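You operate a simulated robot arm through the tools that you are given. There is no shell and no other tool. Be economical: measure what you need, move in short steps, check, and stop when the job is done.

The job below is to be done with a simulated robot arm. You get a single attempt, and the scene is never put back.

JOB
Fetch the green packing block from the drawer end of the brown table and stand it on the green wavy plate.

The check looks at the end state, three seconds after you hand in, the way a careful person would. Anything else that was tipped, shoved, dropped, spilled or broken makes it a failure.

ROBOT AND FRAMES
A 7-joint arm with a two-finger parallel gripper, fixed in place. Base frame: the origin is at the foot of the arm, x ahead of it, y to its left, z up; the work surface is at about z = 0. Readings come in mm, rad, newtons and seconds.
With the tool pointing down near the work surface it reaches from about 220 to 580 mm from the base axis. Its first joint turns from -1.152 to 1.152 rad. Payload 2.5 kg.
The TCP is the grasp point between the finger pads, 23 mm short of the fingertips. In the tool frame z runs along the fingers and y along their closing line. The gripper opens to 94 mm. The fingers are 38 mm wide and 10 mm thick; the gripper's body (54 by 96 mm) begins 39 mm behind the TCP.
Orientation is that of the tool frame in the base frame, as [roll, pitch, yaw] about the fixed x, y, z axes, in that order (R = Rz(yaw) Ry(pitch) Rx(roll)). With the fingers straight down and closing along the base's y, the tool's x points along the base's -x, its y along +y and its z along -z.

CONTROLS
- The arm moves only by the tool send_rows. Its argument "steps" is a list of rows, each a list of 7 numbers: the shift along the tool's x, y, z in mm, then the turn, a rotation vector about the tool's x, y, z in rad, then the finger opening in mm, from 0 to 94. In form: [[dx, dy, dz, ax, ay, az, gripper], ...]. A call has 1 to 20 rows; each row shifts and turns the commanded pose from where the row before left it, along the tool's axes as they then stand. Rows are played at 5 a second. More than 50 mm and 0.15 rad between two rows, or a gripper value outside its range, and nothing of the call is played. Where a pose cannot be reached the arm comes as near as it can. A force on the tool above 40 N (or 10 N above the force at the start of the call, whichever is more), or a blocked arm, ends the call early, and 0.2 s more pass. The fingers move at their own pace (about 108 mm/s each) and stop on an object; they squeeze with about 42 N. The grip force told is the motor's: it shows also when the fingers shut on nothing. Time passes only in rows, and 0.2 s behind the last, so rows that do not move let the fingers close. It gives the time, the measured TCP pose, the force on the tool (base axes), the opening and the grip force at its end, in the units of the frame above (readings bear some noise), and new pictures: "views" is both (left out), scene, wrist or none.
- Cameras (640 x 400 px; columns grow to the right, rows downward): "scene" is fixed at [111.5, -401.6, 558.6]; the picture's right is [0.85, -0.53, 0.00], its down [-0.30, -0.49, -0.82] and it looks along [0.43, 0.70, -0.57] (base axes); focal length 348 px, centre (320, 200). "wrist" rides on the gripper at [-39, 0, -44] in the tool frame; the picture's right is [0.00, -1.00, 0.00], its down [0.97, 0.00, -0.24] and it looks along [0.24, 0.00, 0.97] (tool axes); focal length 218 px, centre (320, 200).
- pixel_to_xyz(camera, pixels): for up to 12 pixels [column, row] of the newest picture of that camera ("zoom" is the newest enlarged one), the place [x, y, z] in the base frame of the surface seen there, good to about 3 mm, but the place of the scene camera against the robot may be out by one fixed shift of up to 18 mm in any direction. No time passes.
- enlarge(camera, box): a new picture of the part [left, top, right, bottom] of that camera's present view, enlarged. No time passes.
- close_job(): hands the job in; it is judged then, once.

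Go step by step. Measure first, check grasps and placings, and put right what went wrong. The budget is 60 turns and 120 pictures, counting those below and the enlarged ones. Unless the task says otherwise, let go and move clear before handing in, and close with one line.

The tools are called after ">>>" by a JSON object that holds its "name" and its "arguments". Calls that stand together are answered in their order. send_rows: Moves the arm, as the interface text tells. Its arguments: {"type":"object","properties":{"steps":{"type":"array","items":{"type":"array","items":{"type":"number"}}},"views":{"type":"string","enum":["both","scene","wrist","none"]}},"required":["steps"]} The other tools are called the same way: pixel_to_xyz (camera, pixels) gives the place of the surface under pixels of a picture; enlarge (camera, box) takes an enlarged picture of a part of a camera's view; close_job () hands the job in.

At the start:

```text
clock: 0.0
position: [318.8, 71.8, 254.8]
ee_rot: [3.142, -0.002, -3.14]
force: [1.0, -0.1, 0.4]
opening: 93.8
grip_force: 0.1
```

scene: 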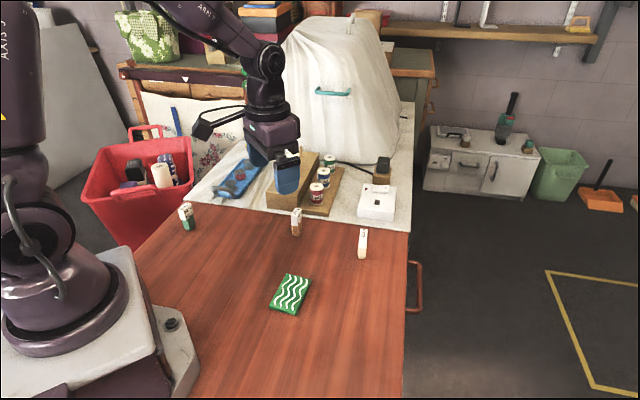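
wrist: 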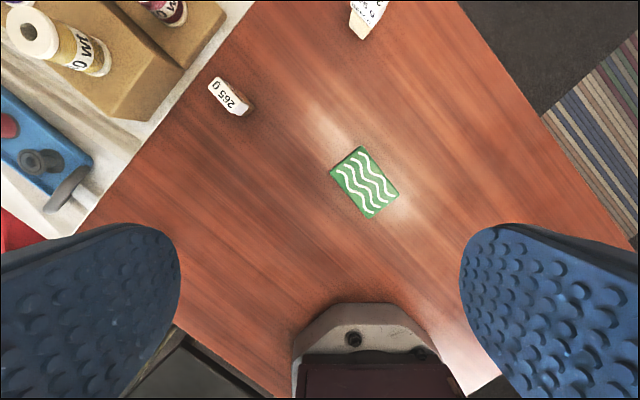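

The scene shows a wavy green plate near (290,294) and three small blocks at (187,216), (296,222), (362,243). I'll enlarge these to find the green one and measure.

>>> {"name": "enlarge", "arguments": {"camera": "scene", "box": [150, 180, 310, 280]}}

>>> {"name": "enlarge", "arguments": {"camera": "scene", "box": [260, 200, 420, 320]}}

>>> {"name": "pixel_to_xyz", "arguments": {"camera": "scene", "pixels": [[185, 205], [189, 222], [296, 212], [296, 230], [362, 233], [362, 252], [285, 275], [310, 281], [296, 313], [268, 307], [290, 294], [415, 285]]}}

>>> {"name": "pixel_to_xyz", "arguments": {"camera": "wrist", "pixels": [[361, 149], [398, 191], [368, 216], [332, 171], [365, 182], [213, 84], [235, 100], [355, 20], [375, 10]]}}

```text
4.00 times, centred on (230, 230) of scene
```

zoom: 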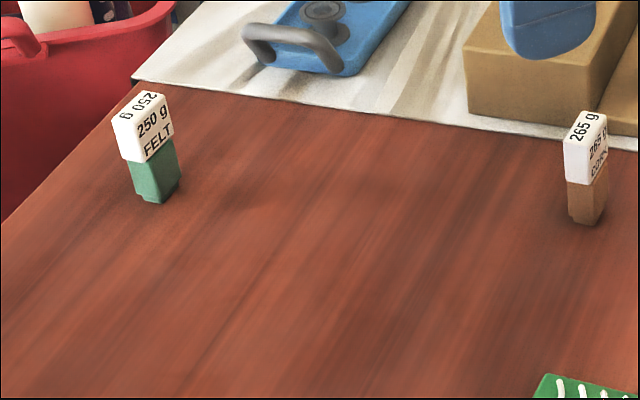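

```text
3.33 times, centred on (340, 260) of scene
```

zoom: 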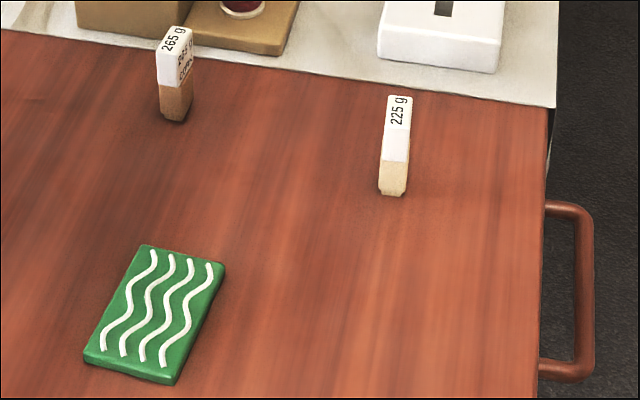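

```text
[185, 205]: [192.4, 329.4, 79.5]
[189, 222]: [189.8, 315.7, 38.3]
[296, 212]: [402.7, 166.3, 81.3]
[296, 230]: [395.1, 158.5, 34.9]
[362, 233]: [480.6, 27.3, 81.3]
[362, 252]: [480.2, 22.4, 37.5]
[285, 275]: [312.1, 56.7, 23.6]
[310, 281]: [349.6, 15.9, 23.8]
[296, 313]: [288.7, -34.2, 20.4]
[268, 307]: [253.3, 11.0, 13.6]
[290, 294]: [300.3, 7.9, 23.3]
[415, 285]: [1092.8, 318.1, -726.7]
```

```text
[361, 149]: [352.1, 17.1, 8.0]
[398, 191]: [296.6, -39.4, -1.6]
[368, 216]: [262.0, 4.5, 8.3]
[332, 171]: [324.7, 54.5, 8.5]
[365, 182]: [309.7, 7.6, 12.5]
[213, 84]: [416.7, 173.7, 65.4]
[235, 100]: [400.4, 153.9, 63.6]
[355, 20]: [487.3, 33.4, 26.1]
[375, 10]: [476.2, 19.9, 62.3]
```

There is one green block, "250 g FELT", at (187,216), standing beside the table's left edge. I want to confirm it with the wrist camera and see what lies around it, so I'll move the arm up and towards +y.

>>> {"name": "send_rows", "arguments": {"steps": [[20, 40, -20, 0, 0, 0, 94], [20, 40, -20, 0, 0, 0, 94], [20, 40, -10, 0, 0, 0, 94], [10, 20, 0, 0, 0, 0, 94], [0, 0, 0, 0, 0, 0, 94]]}}

```text
clock: 1.2
position: [247.5, 212.9, 304.9]
ee_rot: [-3.141, 0.001, -3.141]
force: [0.8, -0.6, -0.2]
opening: 94.2
grip_force: 0.1
```

scene: 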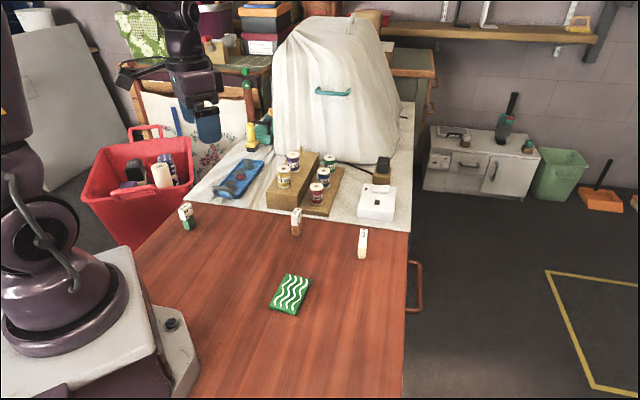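
wrist: 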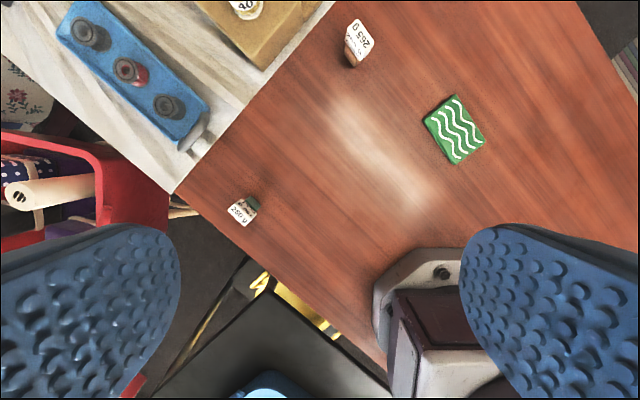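

The wrist view shows the green 250 g block at (245,208), close to the table edge. Before committing, I'll look at the unseen right end of the table in case there is a second green block there.

>>> {"name": "send_rows", "arguments": {"steps": [[-20, -50, 0, 0, 0, 0, 94], [-20, -45, 0, 0, 0, 0, 94], [-20, -45, 0, 0, 0, 0, 94], [-20, -45, 0, 0, 0, 0, 94], [0, -45, 0, 0, 0, 0, 94], [0, -45, 0, 0, 0, 0, 94], [0, -45, 0, 0, 0, 0, 94], [0, -20, 0, 0, 0, 0, 94]]}}

```text
refused: row 1 steps farther than a row can; nothing moved
```

The first row was over the 50 mm limit. I'll shorten the rows and send again.

>>> {"name": "send_rows", "arguments": {"steps": [[-20, -42, 0, 0, 0, 0, 94], [-20, -45, 0, 0, 0, 0, 94], [-20, -45, 0, 0, 0, 0, 94], [-20, -45, 0, 0, 0, 0, 94], [0, -45, 0, 0, 0, 0, 94], [0, -45, 0, 0, 0, 0, 94], [0, -45, 0, 0, 0, 0, 94], [0, -30, 0, 0, 0, 0, 94], [0, 0, 0, 0, 0, 0, 94]]}}

```text
clock: 3.2
position: [329.6, -131.6, 306.0]
ee_rot: [-3.141, 0.0, 3.141]
force: [-0.3, -0.5, 0.4]
opening: 93.8
grip_force: 0.1
```

scene: 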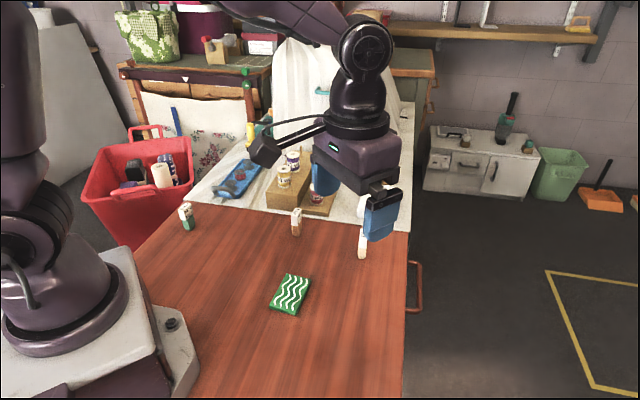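
wrist: 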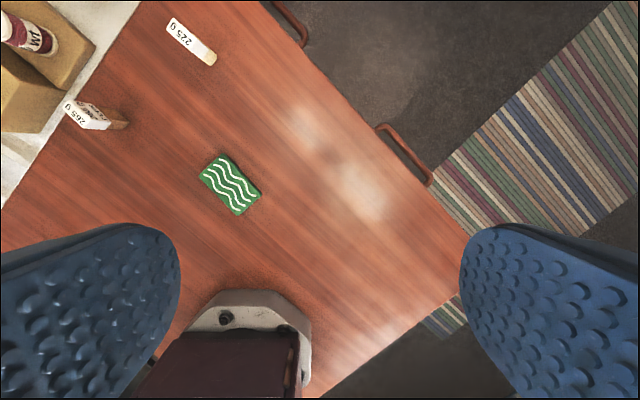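

No other green block is in view: the handles at (405,150) and (290,20) are on the table's side, and the near end is bare. The felt block is therefore the target, and I'll go above it to measure its pose.

>>> {"name": "send_rows", "arguments": {"steps": [[0, 45, 0, 0, 0, 0, 94], [0, 45, 0, 0, 0, 0, 94], [10, 45, 0, 0, 0, 0, 94], [20, 45, 0, 0, 0, 0, 94], [20, 45, 0, 0, 0, 0, 94], [20, 45, 0, 0, 0, 0, 94], [20, 45, 0, 0, 0, 0, 94], [20, 45, 0, 0, 0, 0, 94], [10, 45, 20, 0, 0, 0, 94], [0, 20, 20, 0, 0, 0, 94], [0, 0, 0, 0, 0, 0, 94]]}}

>>> {"name": "enlarge", "arguments": {"camera": "wrist", "box": [240, 120, 400, 220]}}

```text
refused: row 9 steps farther than a row can; nothing moved
```

```text
4.00 times, centred on (320, 170) of wrist
```

zoom: 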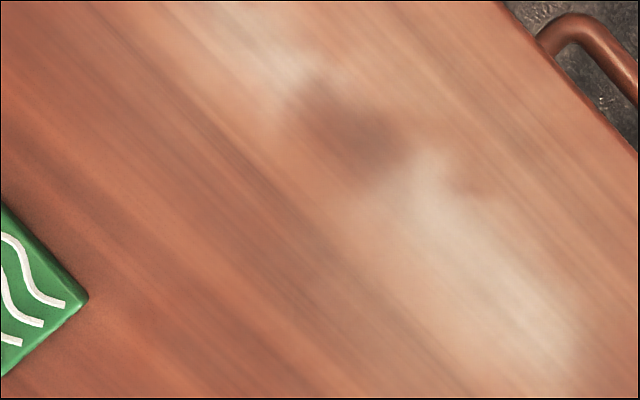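

Row 9 was slightly too long, so nothing moved. I'll send it again with smaller steps.

>>> {"name": "send_rows", "arguments": {"steps": [[0, 45, 0, 0, 0, 0, 94], [0, 45, 0, 0, 0, 0, 94], [10, 45, 0, 0, 0, 0, 94], [20, 45, 0, 0, 0, 0, 94], [20, 45, 0, 0, 0, 0, 94], [20, 45, 0, 0, 0, 0, 94], [20, 45, 0, 0, 0, 0, 94], [20, 40, 0, 0, 0, 0, 94], [10, 30, 20, 0, 0, 0, 94], [0, 20, 20, 0, 0, 0, 94], [0, 0, 0, 0, 0, 0, 94]]}}

```text
clock: 5.6
position: [208.7, 275.2, 263.2]
ee_rot: [3.142, 0.0, 3.141]
force: [0.0, -0.1, -0.2]
opening: 94.1
grip_force: 0.2
```

scene: 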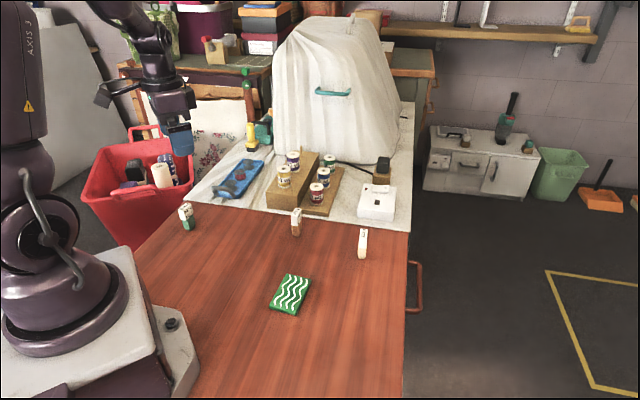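
wrist: 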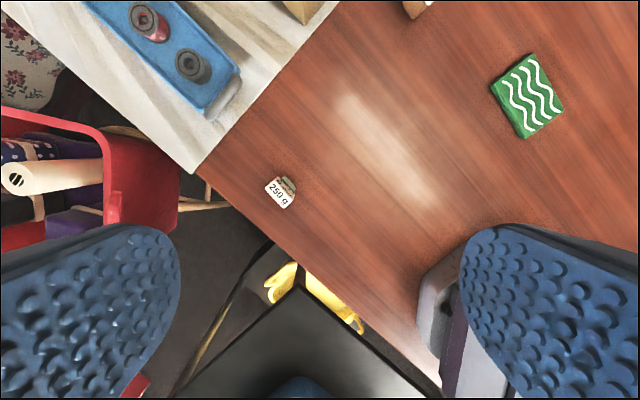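

>>> {"name": "enlarge", "arguments": {"camera": "wrist", "box": [240, 160, 320, 220]}}

>>> {"name": "pixel_to_xyz", "arguments": {"camera": "wrist", "pixels": [[266, 188], [276, 180], [292, 199], [283, 206], [279, 194], [276, 203], [288, 181], [298, 193], [215, 185], [300, 255], [260, 230]]}}

```text
6.67 times, centred on (280, 190) of wrist
```

zoom: 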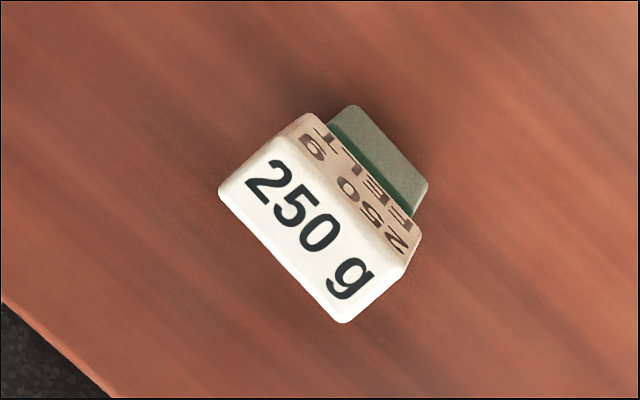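

```text
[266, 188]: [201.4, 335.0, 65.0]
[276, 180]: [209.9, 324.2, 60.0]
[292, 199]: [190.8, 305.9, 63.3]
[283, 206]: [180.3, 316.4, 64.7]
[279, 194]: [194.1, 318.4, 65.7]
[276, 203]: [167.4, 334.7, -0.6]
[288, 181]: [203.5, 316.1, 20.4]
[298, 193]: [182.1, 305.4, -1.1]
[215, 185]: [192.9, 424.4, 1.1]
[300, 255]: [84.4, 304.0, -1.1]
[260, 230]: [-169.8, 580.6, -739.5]
```

Back-projecting the enlarged top face gives block centre ≈ (194,322), top at z ≈ 65, size roughly 33 x 15 mm, and long side at about 43° in the base frame. I'll centre over it, turn the tool so the fingers close across the short side, and go part of the way down.

>>> {"name": "send_rows", "arguments": {"steps": [[7, 24, 0, 0, 0, 0, 94], [7.5, 23, 0, 0, 0, 0, 94], [0, 0, 0, 0, 0, -0.15, 94], [0, 0, 0, 0, 0, -0.15, 94], [0, 0, 0, 0, 0, -0.15, 94], [0, 0, 0, 0, 0, -0.15, 94], [0, 0, 0, 0, 0, -0.15, 94], [0, 0, 40, 0, 0, 0, 94], [0, 0, 40, 0, 0, 0, 94], [0, 0, 0, 0, 0, 0, 94]]}}

>>> {"name": "enlarge", "arguments": {"camera": "wrist", "box": [240, 160, 400, 260]}}

```text
clock: 7.8
position: [194.6, 321.4, 183.2]
ee_rot: [3.141, -0.001, -2.39]
force: [0.5, -0.7, 0.0]
opening: 94.1
grip_force: 0.0
```

scene: 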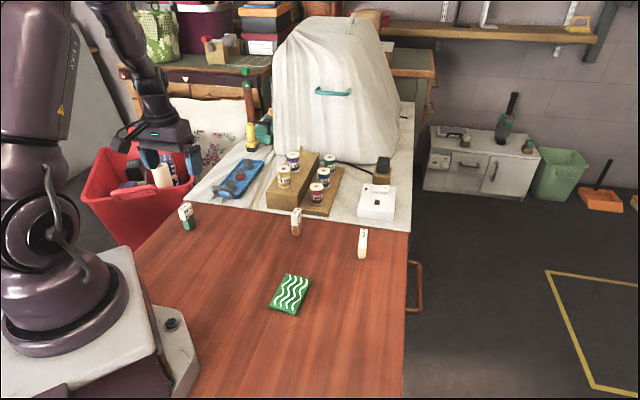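
wrist: 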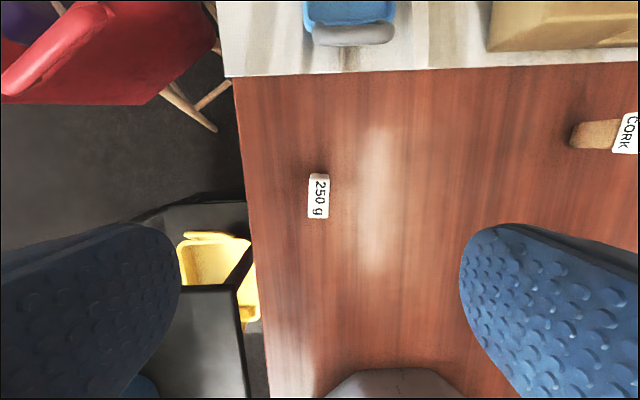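

```text
4.00 times, centred on (320, 210) of wrist
```

zoom: 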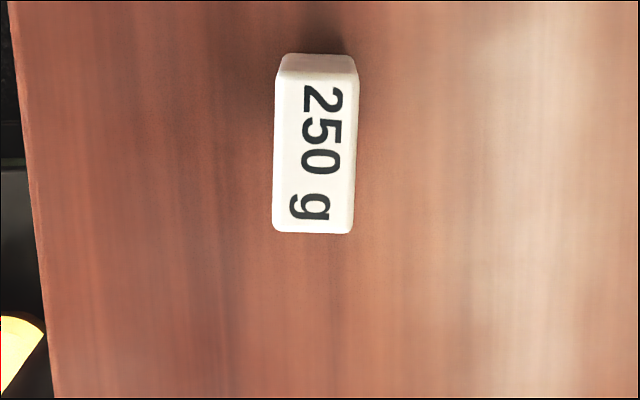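

The block is nearly centred: its enlarged top face has corners at about (278,72), (358,72), (353,234), (273,232). I'll correct by -2 mm, +1 mm and 0.03 rad, narrow the fingers to 60 mm, and descend to z ≈ 36.

>>> {"name": "send_rows", "arguments": {"steps": [[-2, 1, 30, 0, 0, 0.03, 60], [0, 0, 30, 0, 0, 0, 60], [0, 0, 30, 0, 0, 0, 60], [0, 0, 20, 0, 0, 0, 60], [0, 0, 20, 0, 0, 0, 60], [0, 0, 17, 0, 0, 0, 60], [0, 0, 0, 0, 0, 0, 60]]}}

```text
clock: 9.4
position: [193.6, 322.4, 38.0]
ee_rot: [3.141, 0.001, -2.423]
force: [-0.2, 0.0, -0.4]
opening: 60.1
grip_force: 0.0
```

scene: 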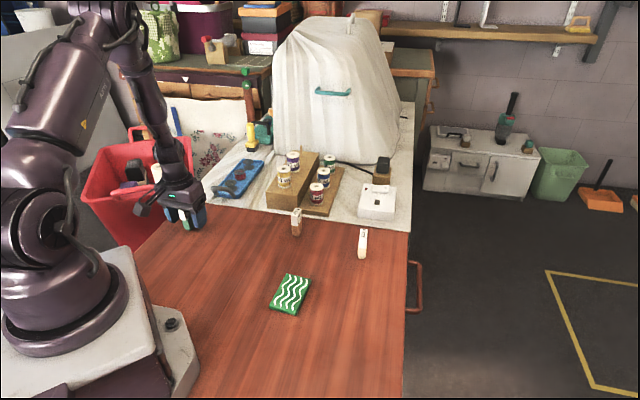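
wrist: 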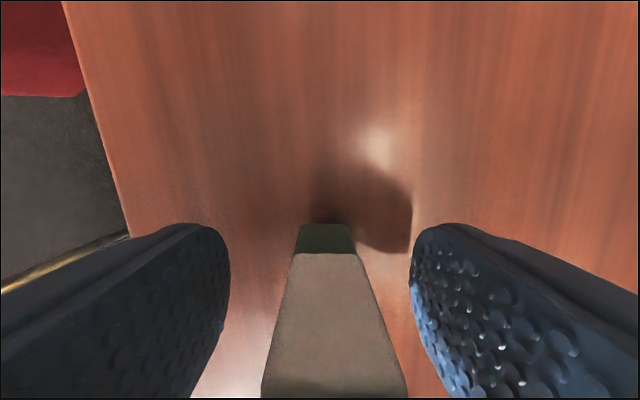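

The block sits between the pads with clearance on both sides. I'll close on it and hold.

>>> {"name": "send_rows", "arguments": {"steps": [[0, 0, 0, 0, 0, 0, 30], [0, 0, 0, 0, 0, 0, 0], [0, 0, 0, 0, 0, 0, 0], [0, 0, 0, 0, 0, 0, 0]], "views": "wrist"}}

```text
clock: 10.4
position: [194.0, 323.8, 38.6]
ee_rot: [3.14, 0.0, -2.42]
force: [0.1, -0.5, 0.3]
opening: 17.3
grip_force: 42.5
```

wrist: 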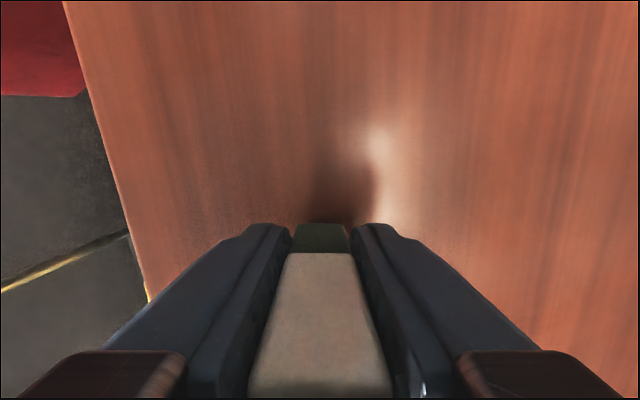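

The fingers stopped at 17.3 mm with 42.5 N, so the block is held. I'll lift it about 145 mm and carry it to just short of the plate, which lies at about (311,11) with its long side at about 41°.

>>> {"name": "send_rows", "arguments": {"steps": [[0, 0, -10, 0, 0, 0, 0], [0, 0, -25, 0, 0, 0, 0], [0, 0, -35, 0, 0, 0, 0], [0, 0, -40, 0, 0, 0, 0], [0, 0, -35, 0, 0, 0, 0], [10, -19, 0, 0, 0, 0, 0], [20, -36, 0, 0, 0, 0, 0], [20, -36, 0, 0, 0, 0, 0], [20, -36, 0, 0, 0, 0, 0], [20, -36, 0, 0, 0, 0, 0], [20, -36, 0, 0, 0, 0, 0], [20, -36, 0, 0, 0, 0, 0], [20, -36, 0, 0, 0, 0, 0], [13, -26, 0, 0, 0, 0, 0], [5, -14, 0, 0, 0, 0, 0], [0, 0, 0, 0, 0, 0, 0]]}}

>>> {"name": "enlarge", "arguments": {"camera": "wrist", "box": [240, 60, 400, 260]}}

```text
clock: 13.8
position: [272.5, -20.9, 181.9]
ee_rot: [-3.141, 0.0, -2.423]
force: [-0.9, -0.8, 0.2]
opening: 16.9
grip_force: 41.7
```

scene: 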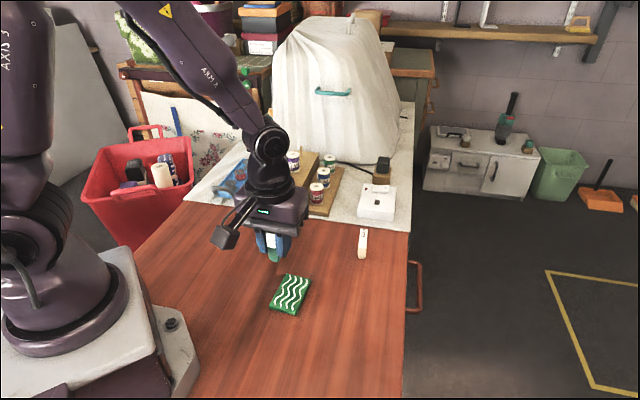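
wrist: 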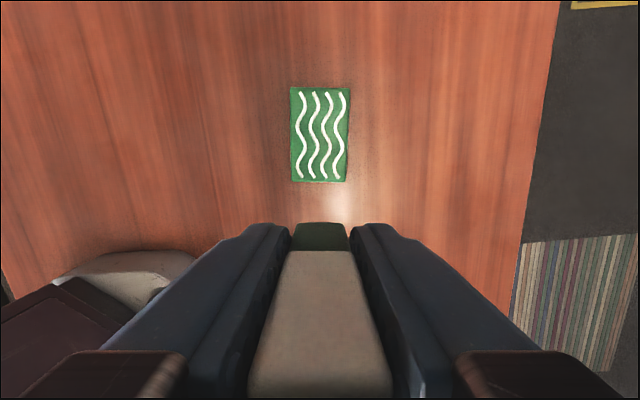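

```text
2.00 times, centred on (320, 160) of wrist
```

zoom: 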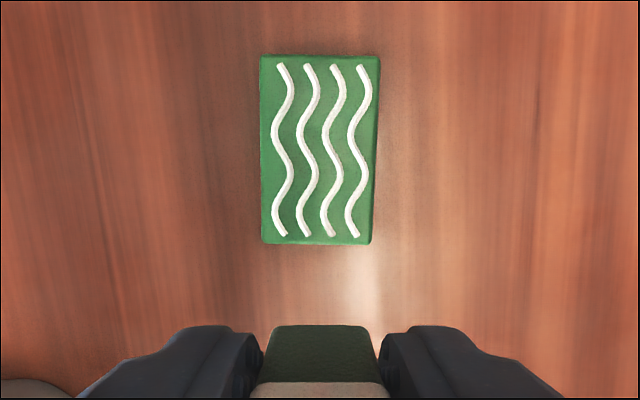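

The plate is in clear view at about (290–349, 88–182) and lines up with the block. I'll measure its top, including the ridges, and the table beside it.

>>> {"name": "pixel_to_xyz", "arguments": {"camera": "wrist", "pixels": [[295, 92], [344, 92], [343, 176], [295, 176], [319, 135], [325, 135], [333, 150], [312, 120], [270, 135], [370, 135], [320, 70], [320, 205]]}}

>>> {"name": "enlarge", "arguments": {"camera": "scene", "box": [240, 220, 340, 330]}}

```text
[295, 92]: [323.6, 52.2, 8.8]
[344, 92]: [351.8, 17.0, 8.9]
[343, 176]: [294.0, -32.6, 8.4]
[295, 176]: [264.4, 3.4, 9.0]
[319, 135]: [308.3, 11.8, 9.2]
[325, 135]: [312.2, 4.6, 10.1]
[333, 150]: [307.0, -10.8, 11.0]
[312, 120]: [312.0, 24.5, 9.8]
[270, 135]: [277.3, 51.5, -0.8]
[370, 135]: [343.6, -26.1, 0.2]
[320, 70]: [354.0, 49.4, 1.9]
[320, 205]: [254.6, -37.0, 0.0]
```

```text
3.64 times, centred on (290, 275) of scene
```

zoom: 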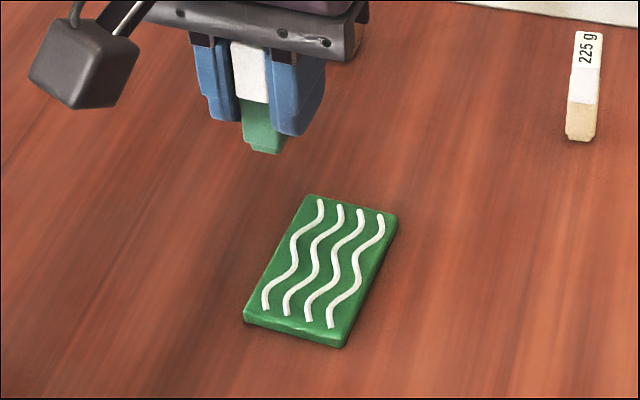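

The plate's top is at z ≈ 9, with slightly raised wave lines at about 10–11, and its centre is ≈ (308.5,10). I'll move over the centre and turn 90° so the block's long side spans several ridges, which is the most stable stand, then descend partway.

>>> {"name": "send_rows", "arguments": {"steps": [[-24, 0, 0, 0, 0, 0, 0], [-23.4, -0.6, 0, 0, 0, 0, 0], [0, 0, 0, 0, 0, 0.1428, 0], [0, 0, 0, 0, 0, 0.1428, 0], [0, 0, 0, 0, 0, 0.1428, 0], [0, 0, 0, 0, 0, 0.1428, 0], [0, 0, 0, 0, 0, 0.1428, 0], [0, 0, 0, 0, 0, 0.1428, 0], [0, 0, 0, 0, 0, 0.1428, 0], [0, 0, 0, 0, 0, 0.1428, 0], [0, 0, 0, 0, 0, 0.1428, 0], [0, 0, 0, 0, 0, 0.1428, 0], [0, 0, 0, 0, 0, 0.1428, 0], [0, 0, 40, 0, 0, 0, 0], [0, 0, 40, 0, 0, 0, 0], [0, 0, 30, 0, 0, 0, 0], [0, 0, 0, 0, 0, 0, 0], [0, 0, 0, 0, 0, 0, 0]]}}

>>> {"name": "enlarge", "arguments": {"camera": "scene", "box": [240, 220, 340, 330]}}

```text
clock: 17.6
position: [309.9, 11.2, 71.5]
ee_rot: [-3.141, 0.001, 2.29]
force: [-0.3, -0.2, -0.9]
opening: 17.0
grip_force: 42.4
```

scene: 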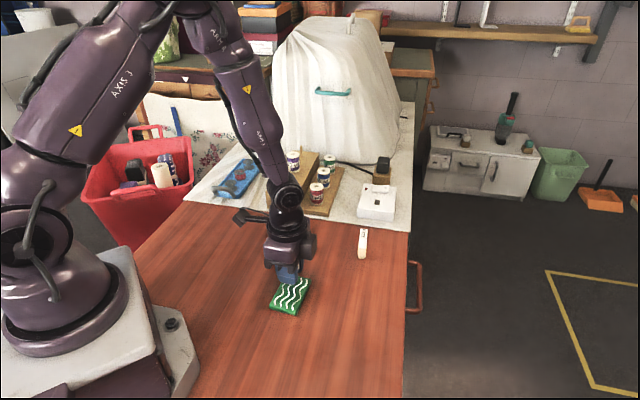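
wrist: 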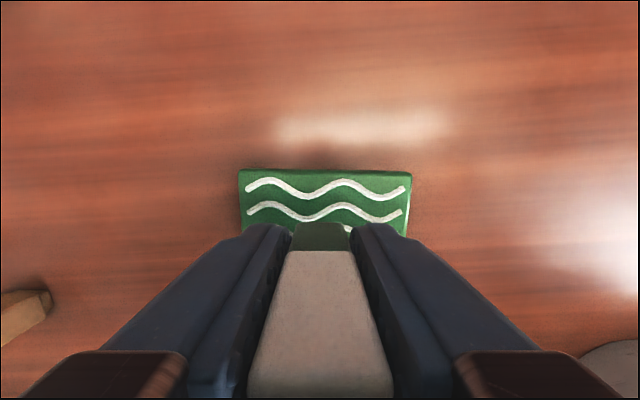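

```text
3.64 times, centred on (290, 275) of scene
```

zoom: 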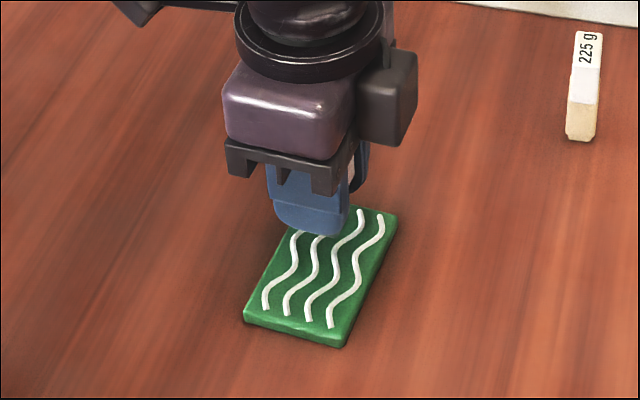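

The readings put the block over the plate's middle, about 2.5 mm off along its length. I'll correct that and descend to just above contact.

>>> {"name": "send_rows", "arguments": {"steps": [[0, -2.5, 8, 0, 0, 0, 0], [0, 0, 7, 0, 0, 0, 0], [0, 0, 4, 0, 0, 0, 0], [0, 0, 0, 0, 0, 0, 0], [0, 0, 0, 0, 0, 0, 0]]}}

>>> {"name": "enlarge", "arguments": {"camera": "scene", "box": [250, 250, 330, 320]}}

```text
clock: 18.8
position: [306.9, 8.9, 54.6]
ee_rot: [3.141, 0.001, 2.291]
force: [-0.3, 0.8, -0.1]
opening: 17.0
grip_force: 41.9
```

scene: 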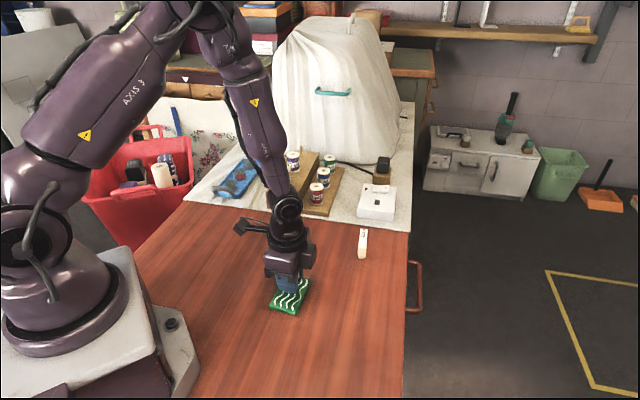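
wrist: 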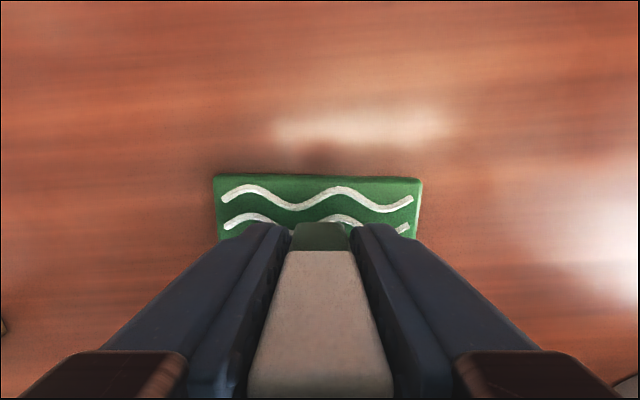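

```text
5.71 times, centred on (290, 285) of scene
```

zoom: 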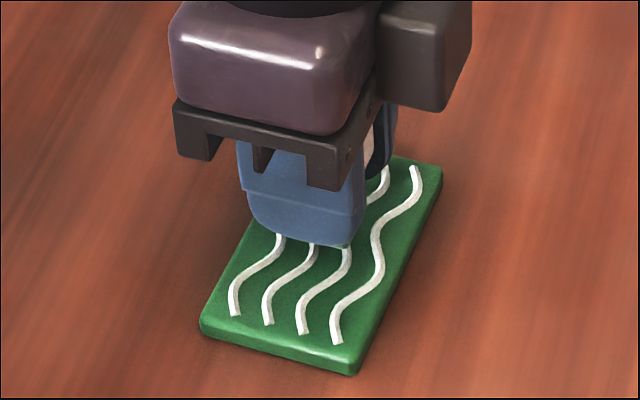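

Force is still about zero and the block is centred on the plate. I'll creep down in 1 mm rows.

>>> {"name": "send_rows", "arguments": {"steps": [[0, 0, 1, 0, 0, 0, 0], [0, 0, 1, 0, 0, 0, 0], [0, 0, 1, 0, 0, 0, 0], [0, 0, 0, 0, 0, 0, 0]], "views": "none"}}

```text
clock: 19.8
position: [307.9, 8.8, 50.5]
ee_rot: [-3.141, 0.0, 2.292]
force: [0.1, 0.3, -0.3]
opening: 16.9
grip_force: 41.7
```

Force is still near zero at z ≈ 50, so there is no contact yet. I'll continue down.

>>> {"name": "send_rows", "arguments": {"steps": [[0, 0, 0.7, 0, 0, 0, 0], [0, 0, 0.7, 0, 0, 0, 0], [0, 0, 0, 0, 0, 0, 0]], "views": "none"}}

```text
clock: 20.6
position: [307.0, 8.1, 49.8]
ee_rot: [-3.14, -0.001, 2.292]
force: [-0.5, 0.5, -0.4]
opening: 16.9
grip_force: 41.8
```

>>> {"name": "send_rows", "arguments": {"steps": [[0, 0, 0.7, 0, 0, 0, 0], [0, 0, 0.5, 0, 0, 0, 0], [0, 0, 0, 0, 0, 0, 0]], "views": "none"}}

```text
clock: 21.4
position: [307.7, 8.4, 49.5]
ee_rot: [-3.141, 0.002, 2.292]
force: [0.0, -0.9, -0.9]
opening: 16.9
grip_force: 41.7
```

Still no contact force at z ≈ 49. I'll continue in small steps.

>>> {"name": "send_rows", "arguments": {"steps": [[0, 0, 0.7, 0, 0, 0, 0], [0, 0, 0.5, 0, 0, 0, 0], [0, 0, 0, 0, 0, 0, 0]], "views": "wrist"}}

>>> {"name": "enlarge", "arguments": {"camera": "scene", "box": [260, 260, 320, 312]}}

```text
clock: 22.2
position: [307.9, 7.2, 47.6]
ee_rot: [-3.141, 0.0, 2.29]
force: [-4.2, 0.2, 17.0]
opening: 16.8
grip_force: 41.6
```

wrist: 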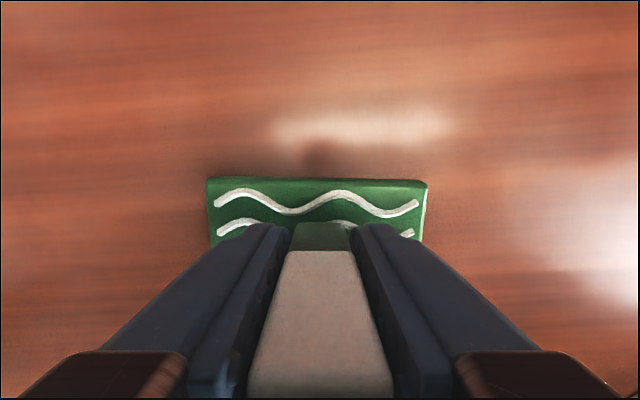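

```text
7.69 times, centred on (290, 286) of scene
```

zoom: 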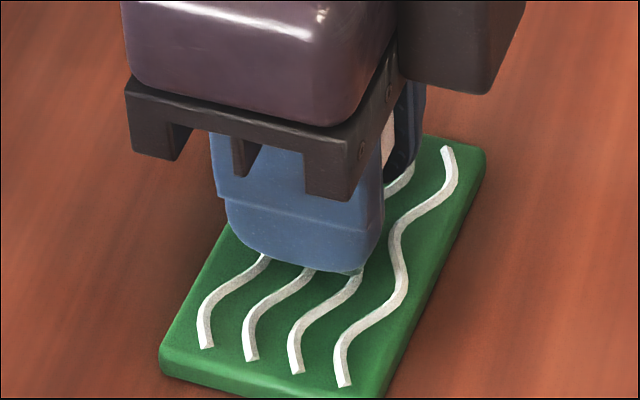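

Contact is made at 17 N, so the block rests on the ridges. I'll ease back 0.4 mm and open the fingers gradually.

>>> {"name": "send_rows", "arguments": {"steps": [[0, 0, -0.4, 0, 0, 0, 0], [0, 0, 0, 0, 0, 0, 14], [0, 0, 0, 0, 0, 0, 18], [0, 0, 0, 0, 0, 0, 22], [0, 0, 0, 0, 0, 0, 30], [0, 0, 0, 0, 0, 0, 45], [0, 0, 0, 0, 0, 0, 45]]}}

```text
clock: 23.8
position: [306.5, 8.2, 47.3]
ee_rot: [-3.141, 0.0, 2.292]
force: [-0.1, 0.7, -0.8]
opening: 45.1
grip_force: 0.1
```

scene: 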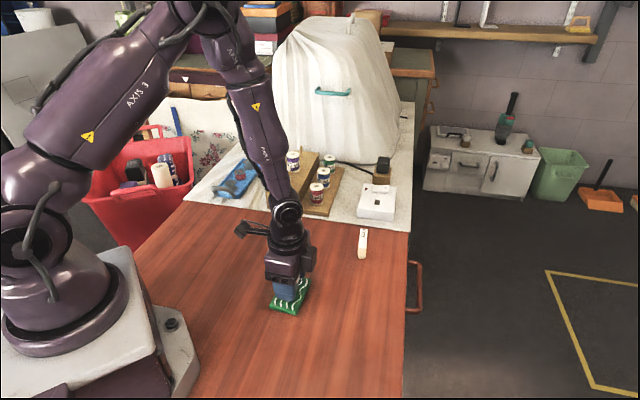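
wrist: 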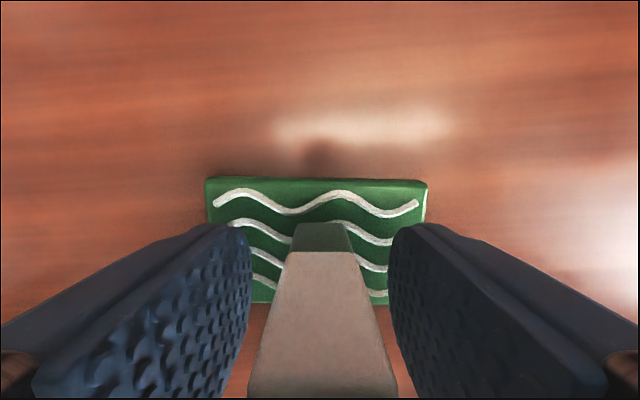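

The fingers are open and the block stands upright between them on the plate. I'll rise straight up, clear of it.

>>> {"name": "send_rows", "arguments": {"steps": [[0, 0, -10, 0, 0, 0, 60], [0, 0, -20, 0, 0, 0, 60], [0, 0, -35, 0, 0, 0, 60], [0, 0, -45, 0, 0, 0, 60], [0, 0, -45, 0, 0, 0, 60], [0, 0, -20, 0, 0, 0, 60], [0, 0, 0, 0, 0, 0, 60], [0, 0, 0, 0, 0, 0, 60]]}}

>>> {"name": "enlarge", "arguments": {"camera": "scene", "box": [240, 220, 340, 330]}}

```text
clock: 25.6
position: [308.9, 8.3, 222.4]
ee_rot: [-3.14, 0.0, 2.288]
force: [-0.2, 0.0, 0.5]
opening: 60.0
grip_force: 0.0
```

scene: 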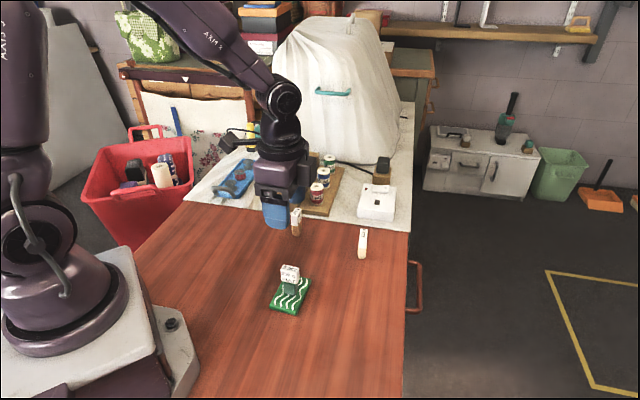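
wrist: 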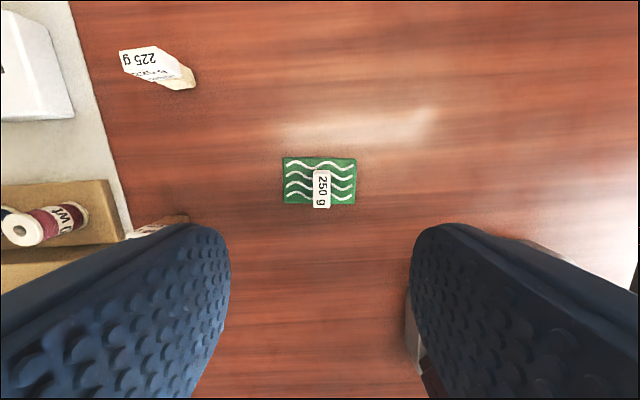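

```text
3.64 times, centred on (290, 275) of scene
```

zoom: 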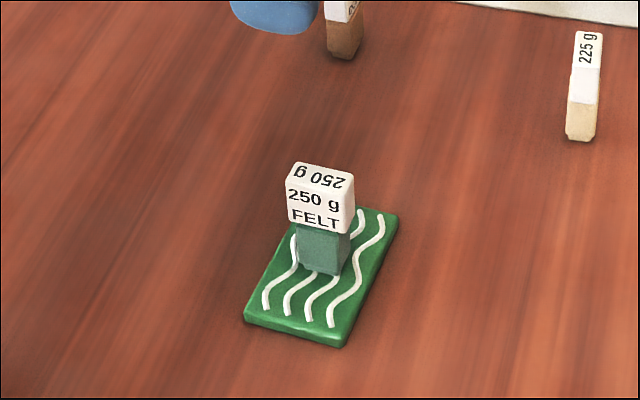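

The block stands upright at the middle of the wavy plate (scene (290,280)). The cork and 225 g blocks are where they were, and the gripper is clear, so I'm handing in.

>>> {"name": "close_job", "arguments": {}}

```text
The job is handed in.
```

I stood the green 250 g felt block upright in the middle of the green wavy plate, and nothing else was disturbed; it was the only green block in view, so I took it as the one you meant.
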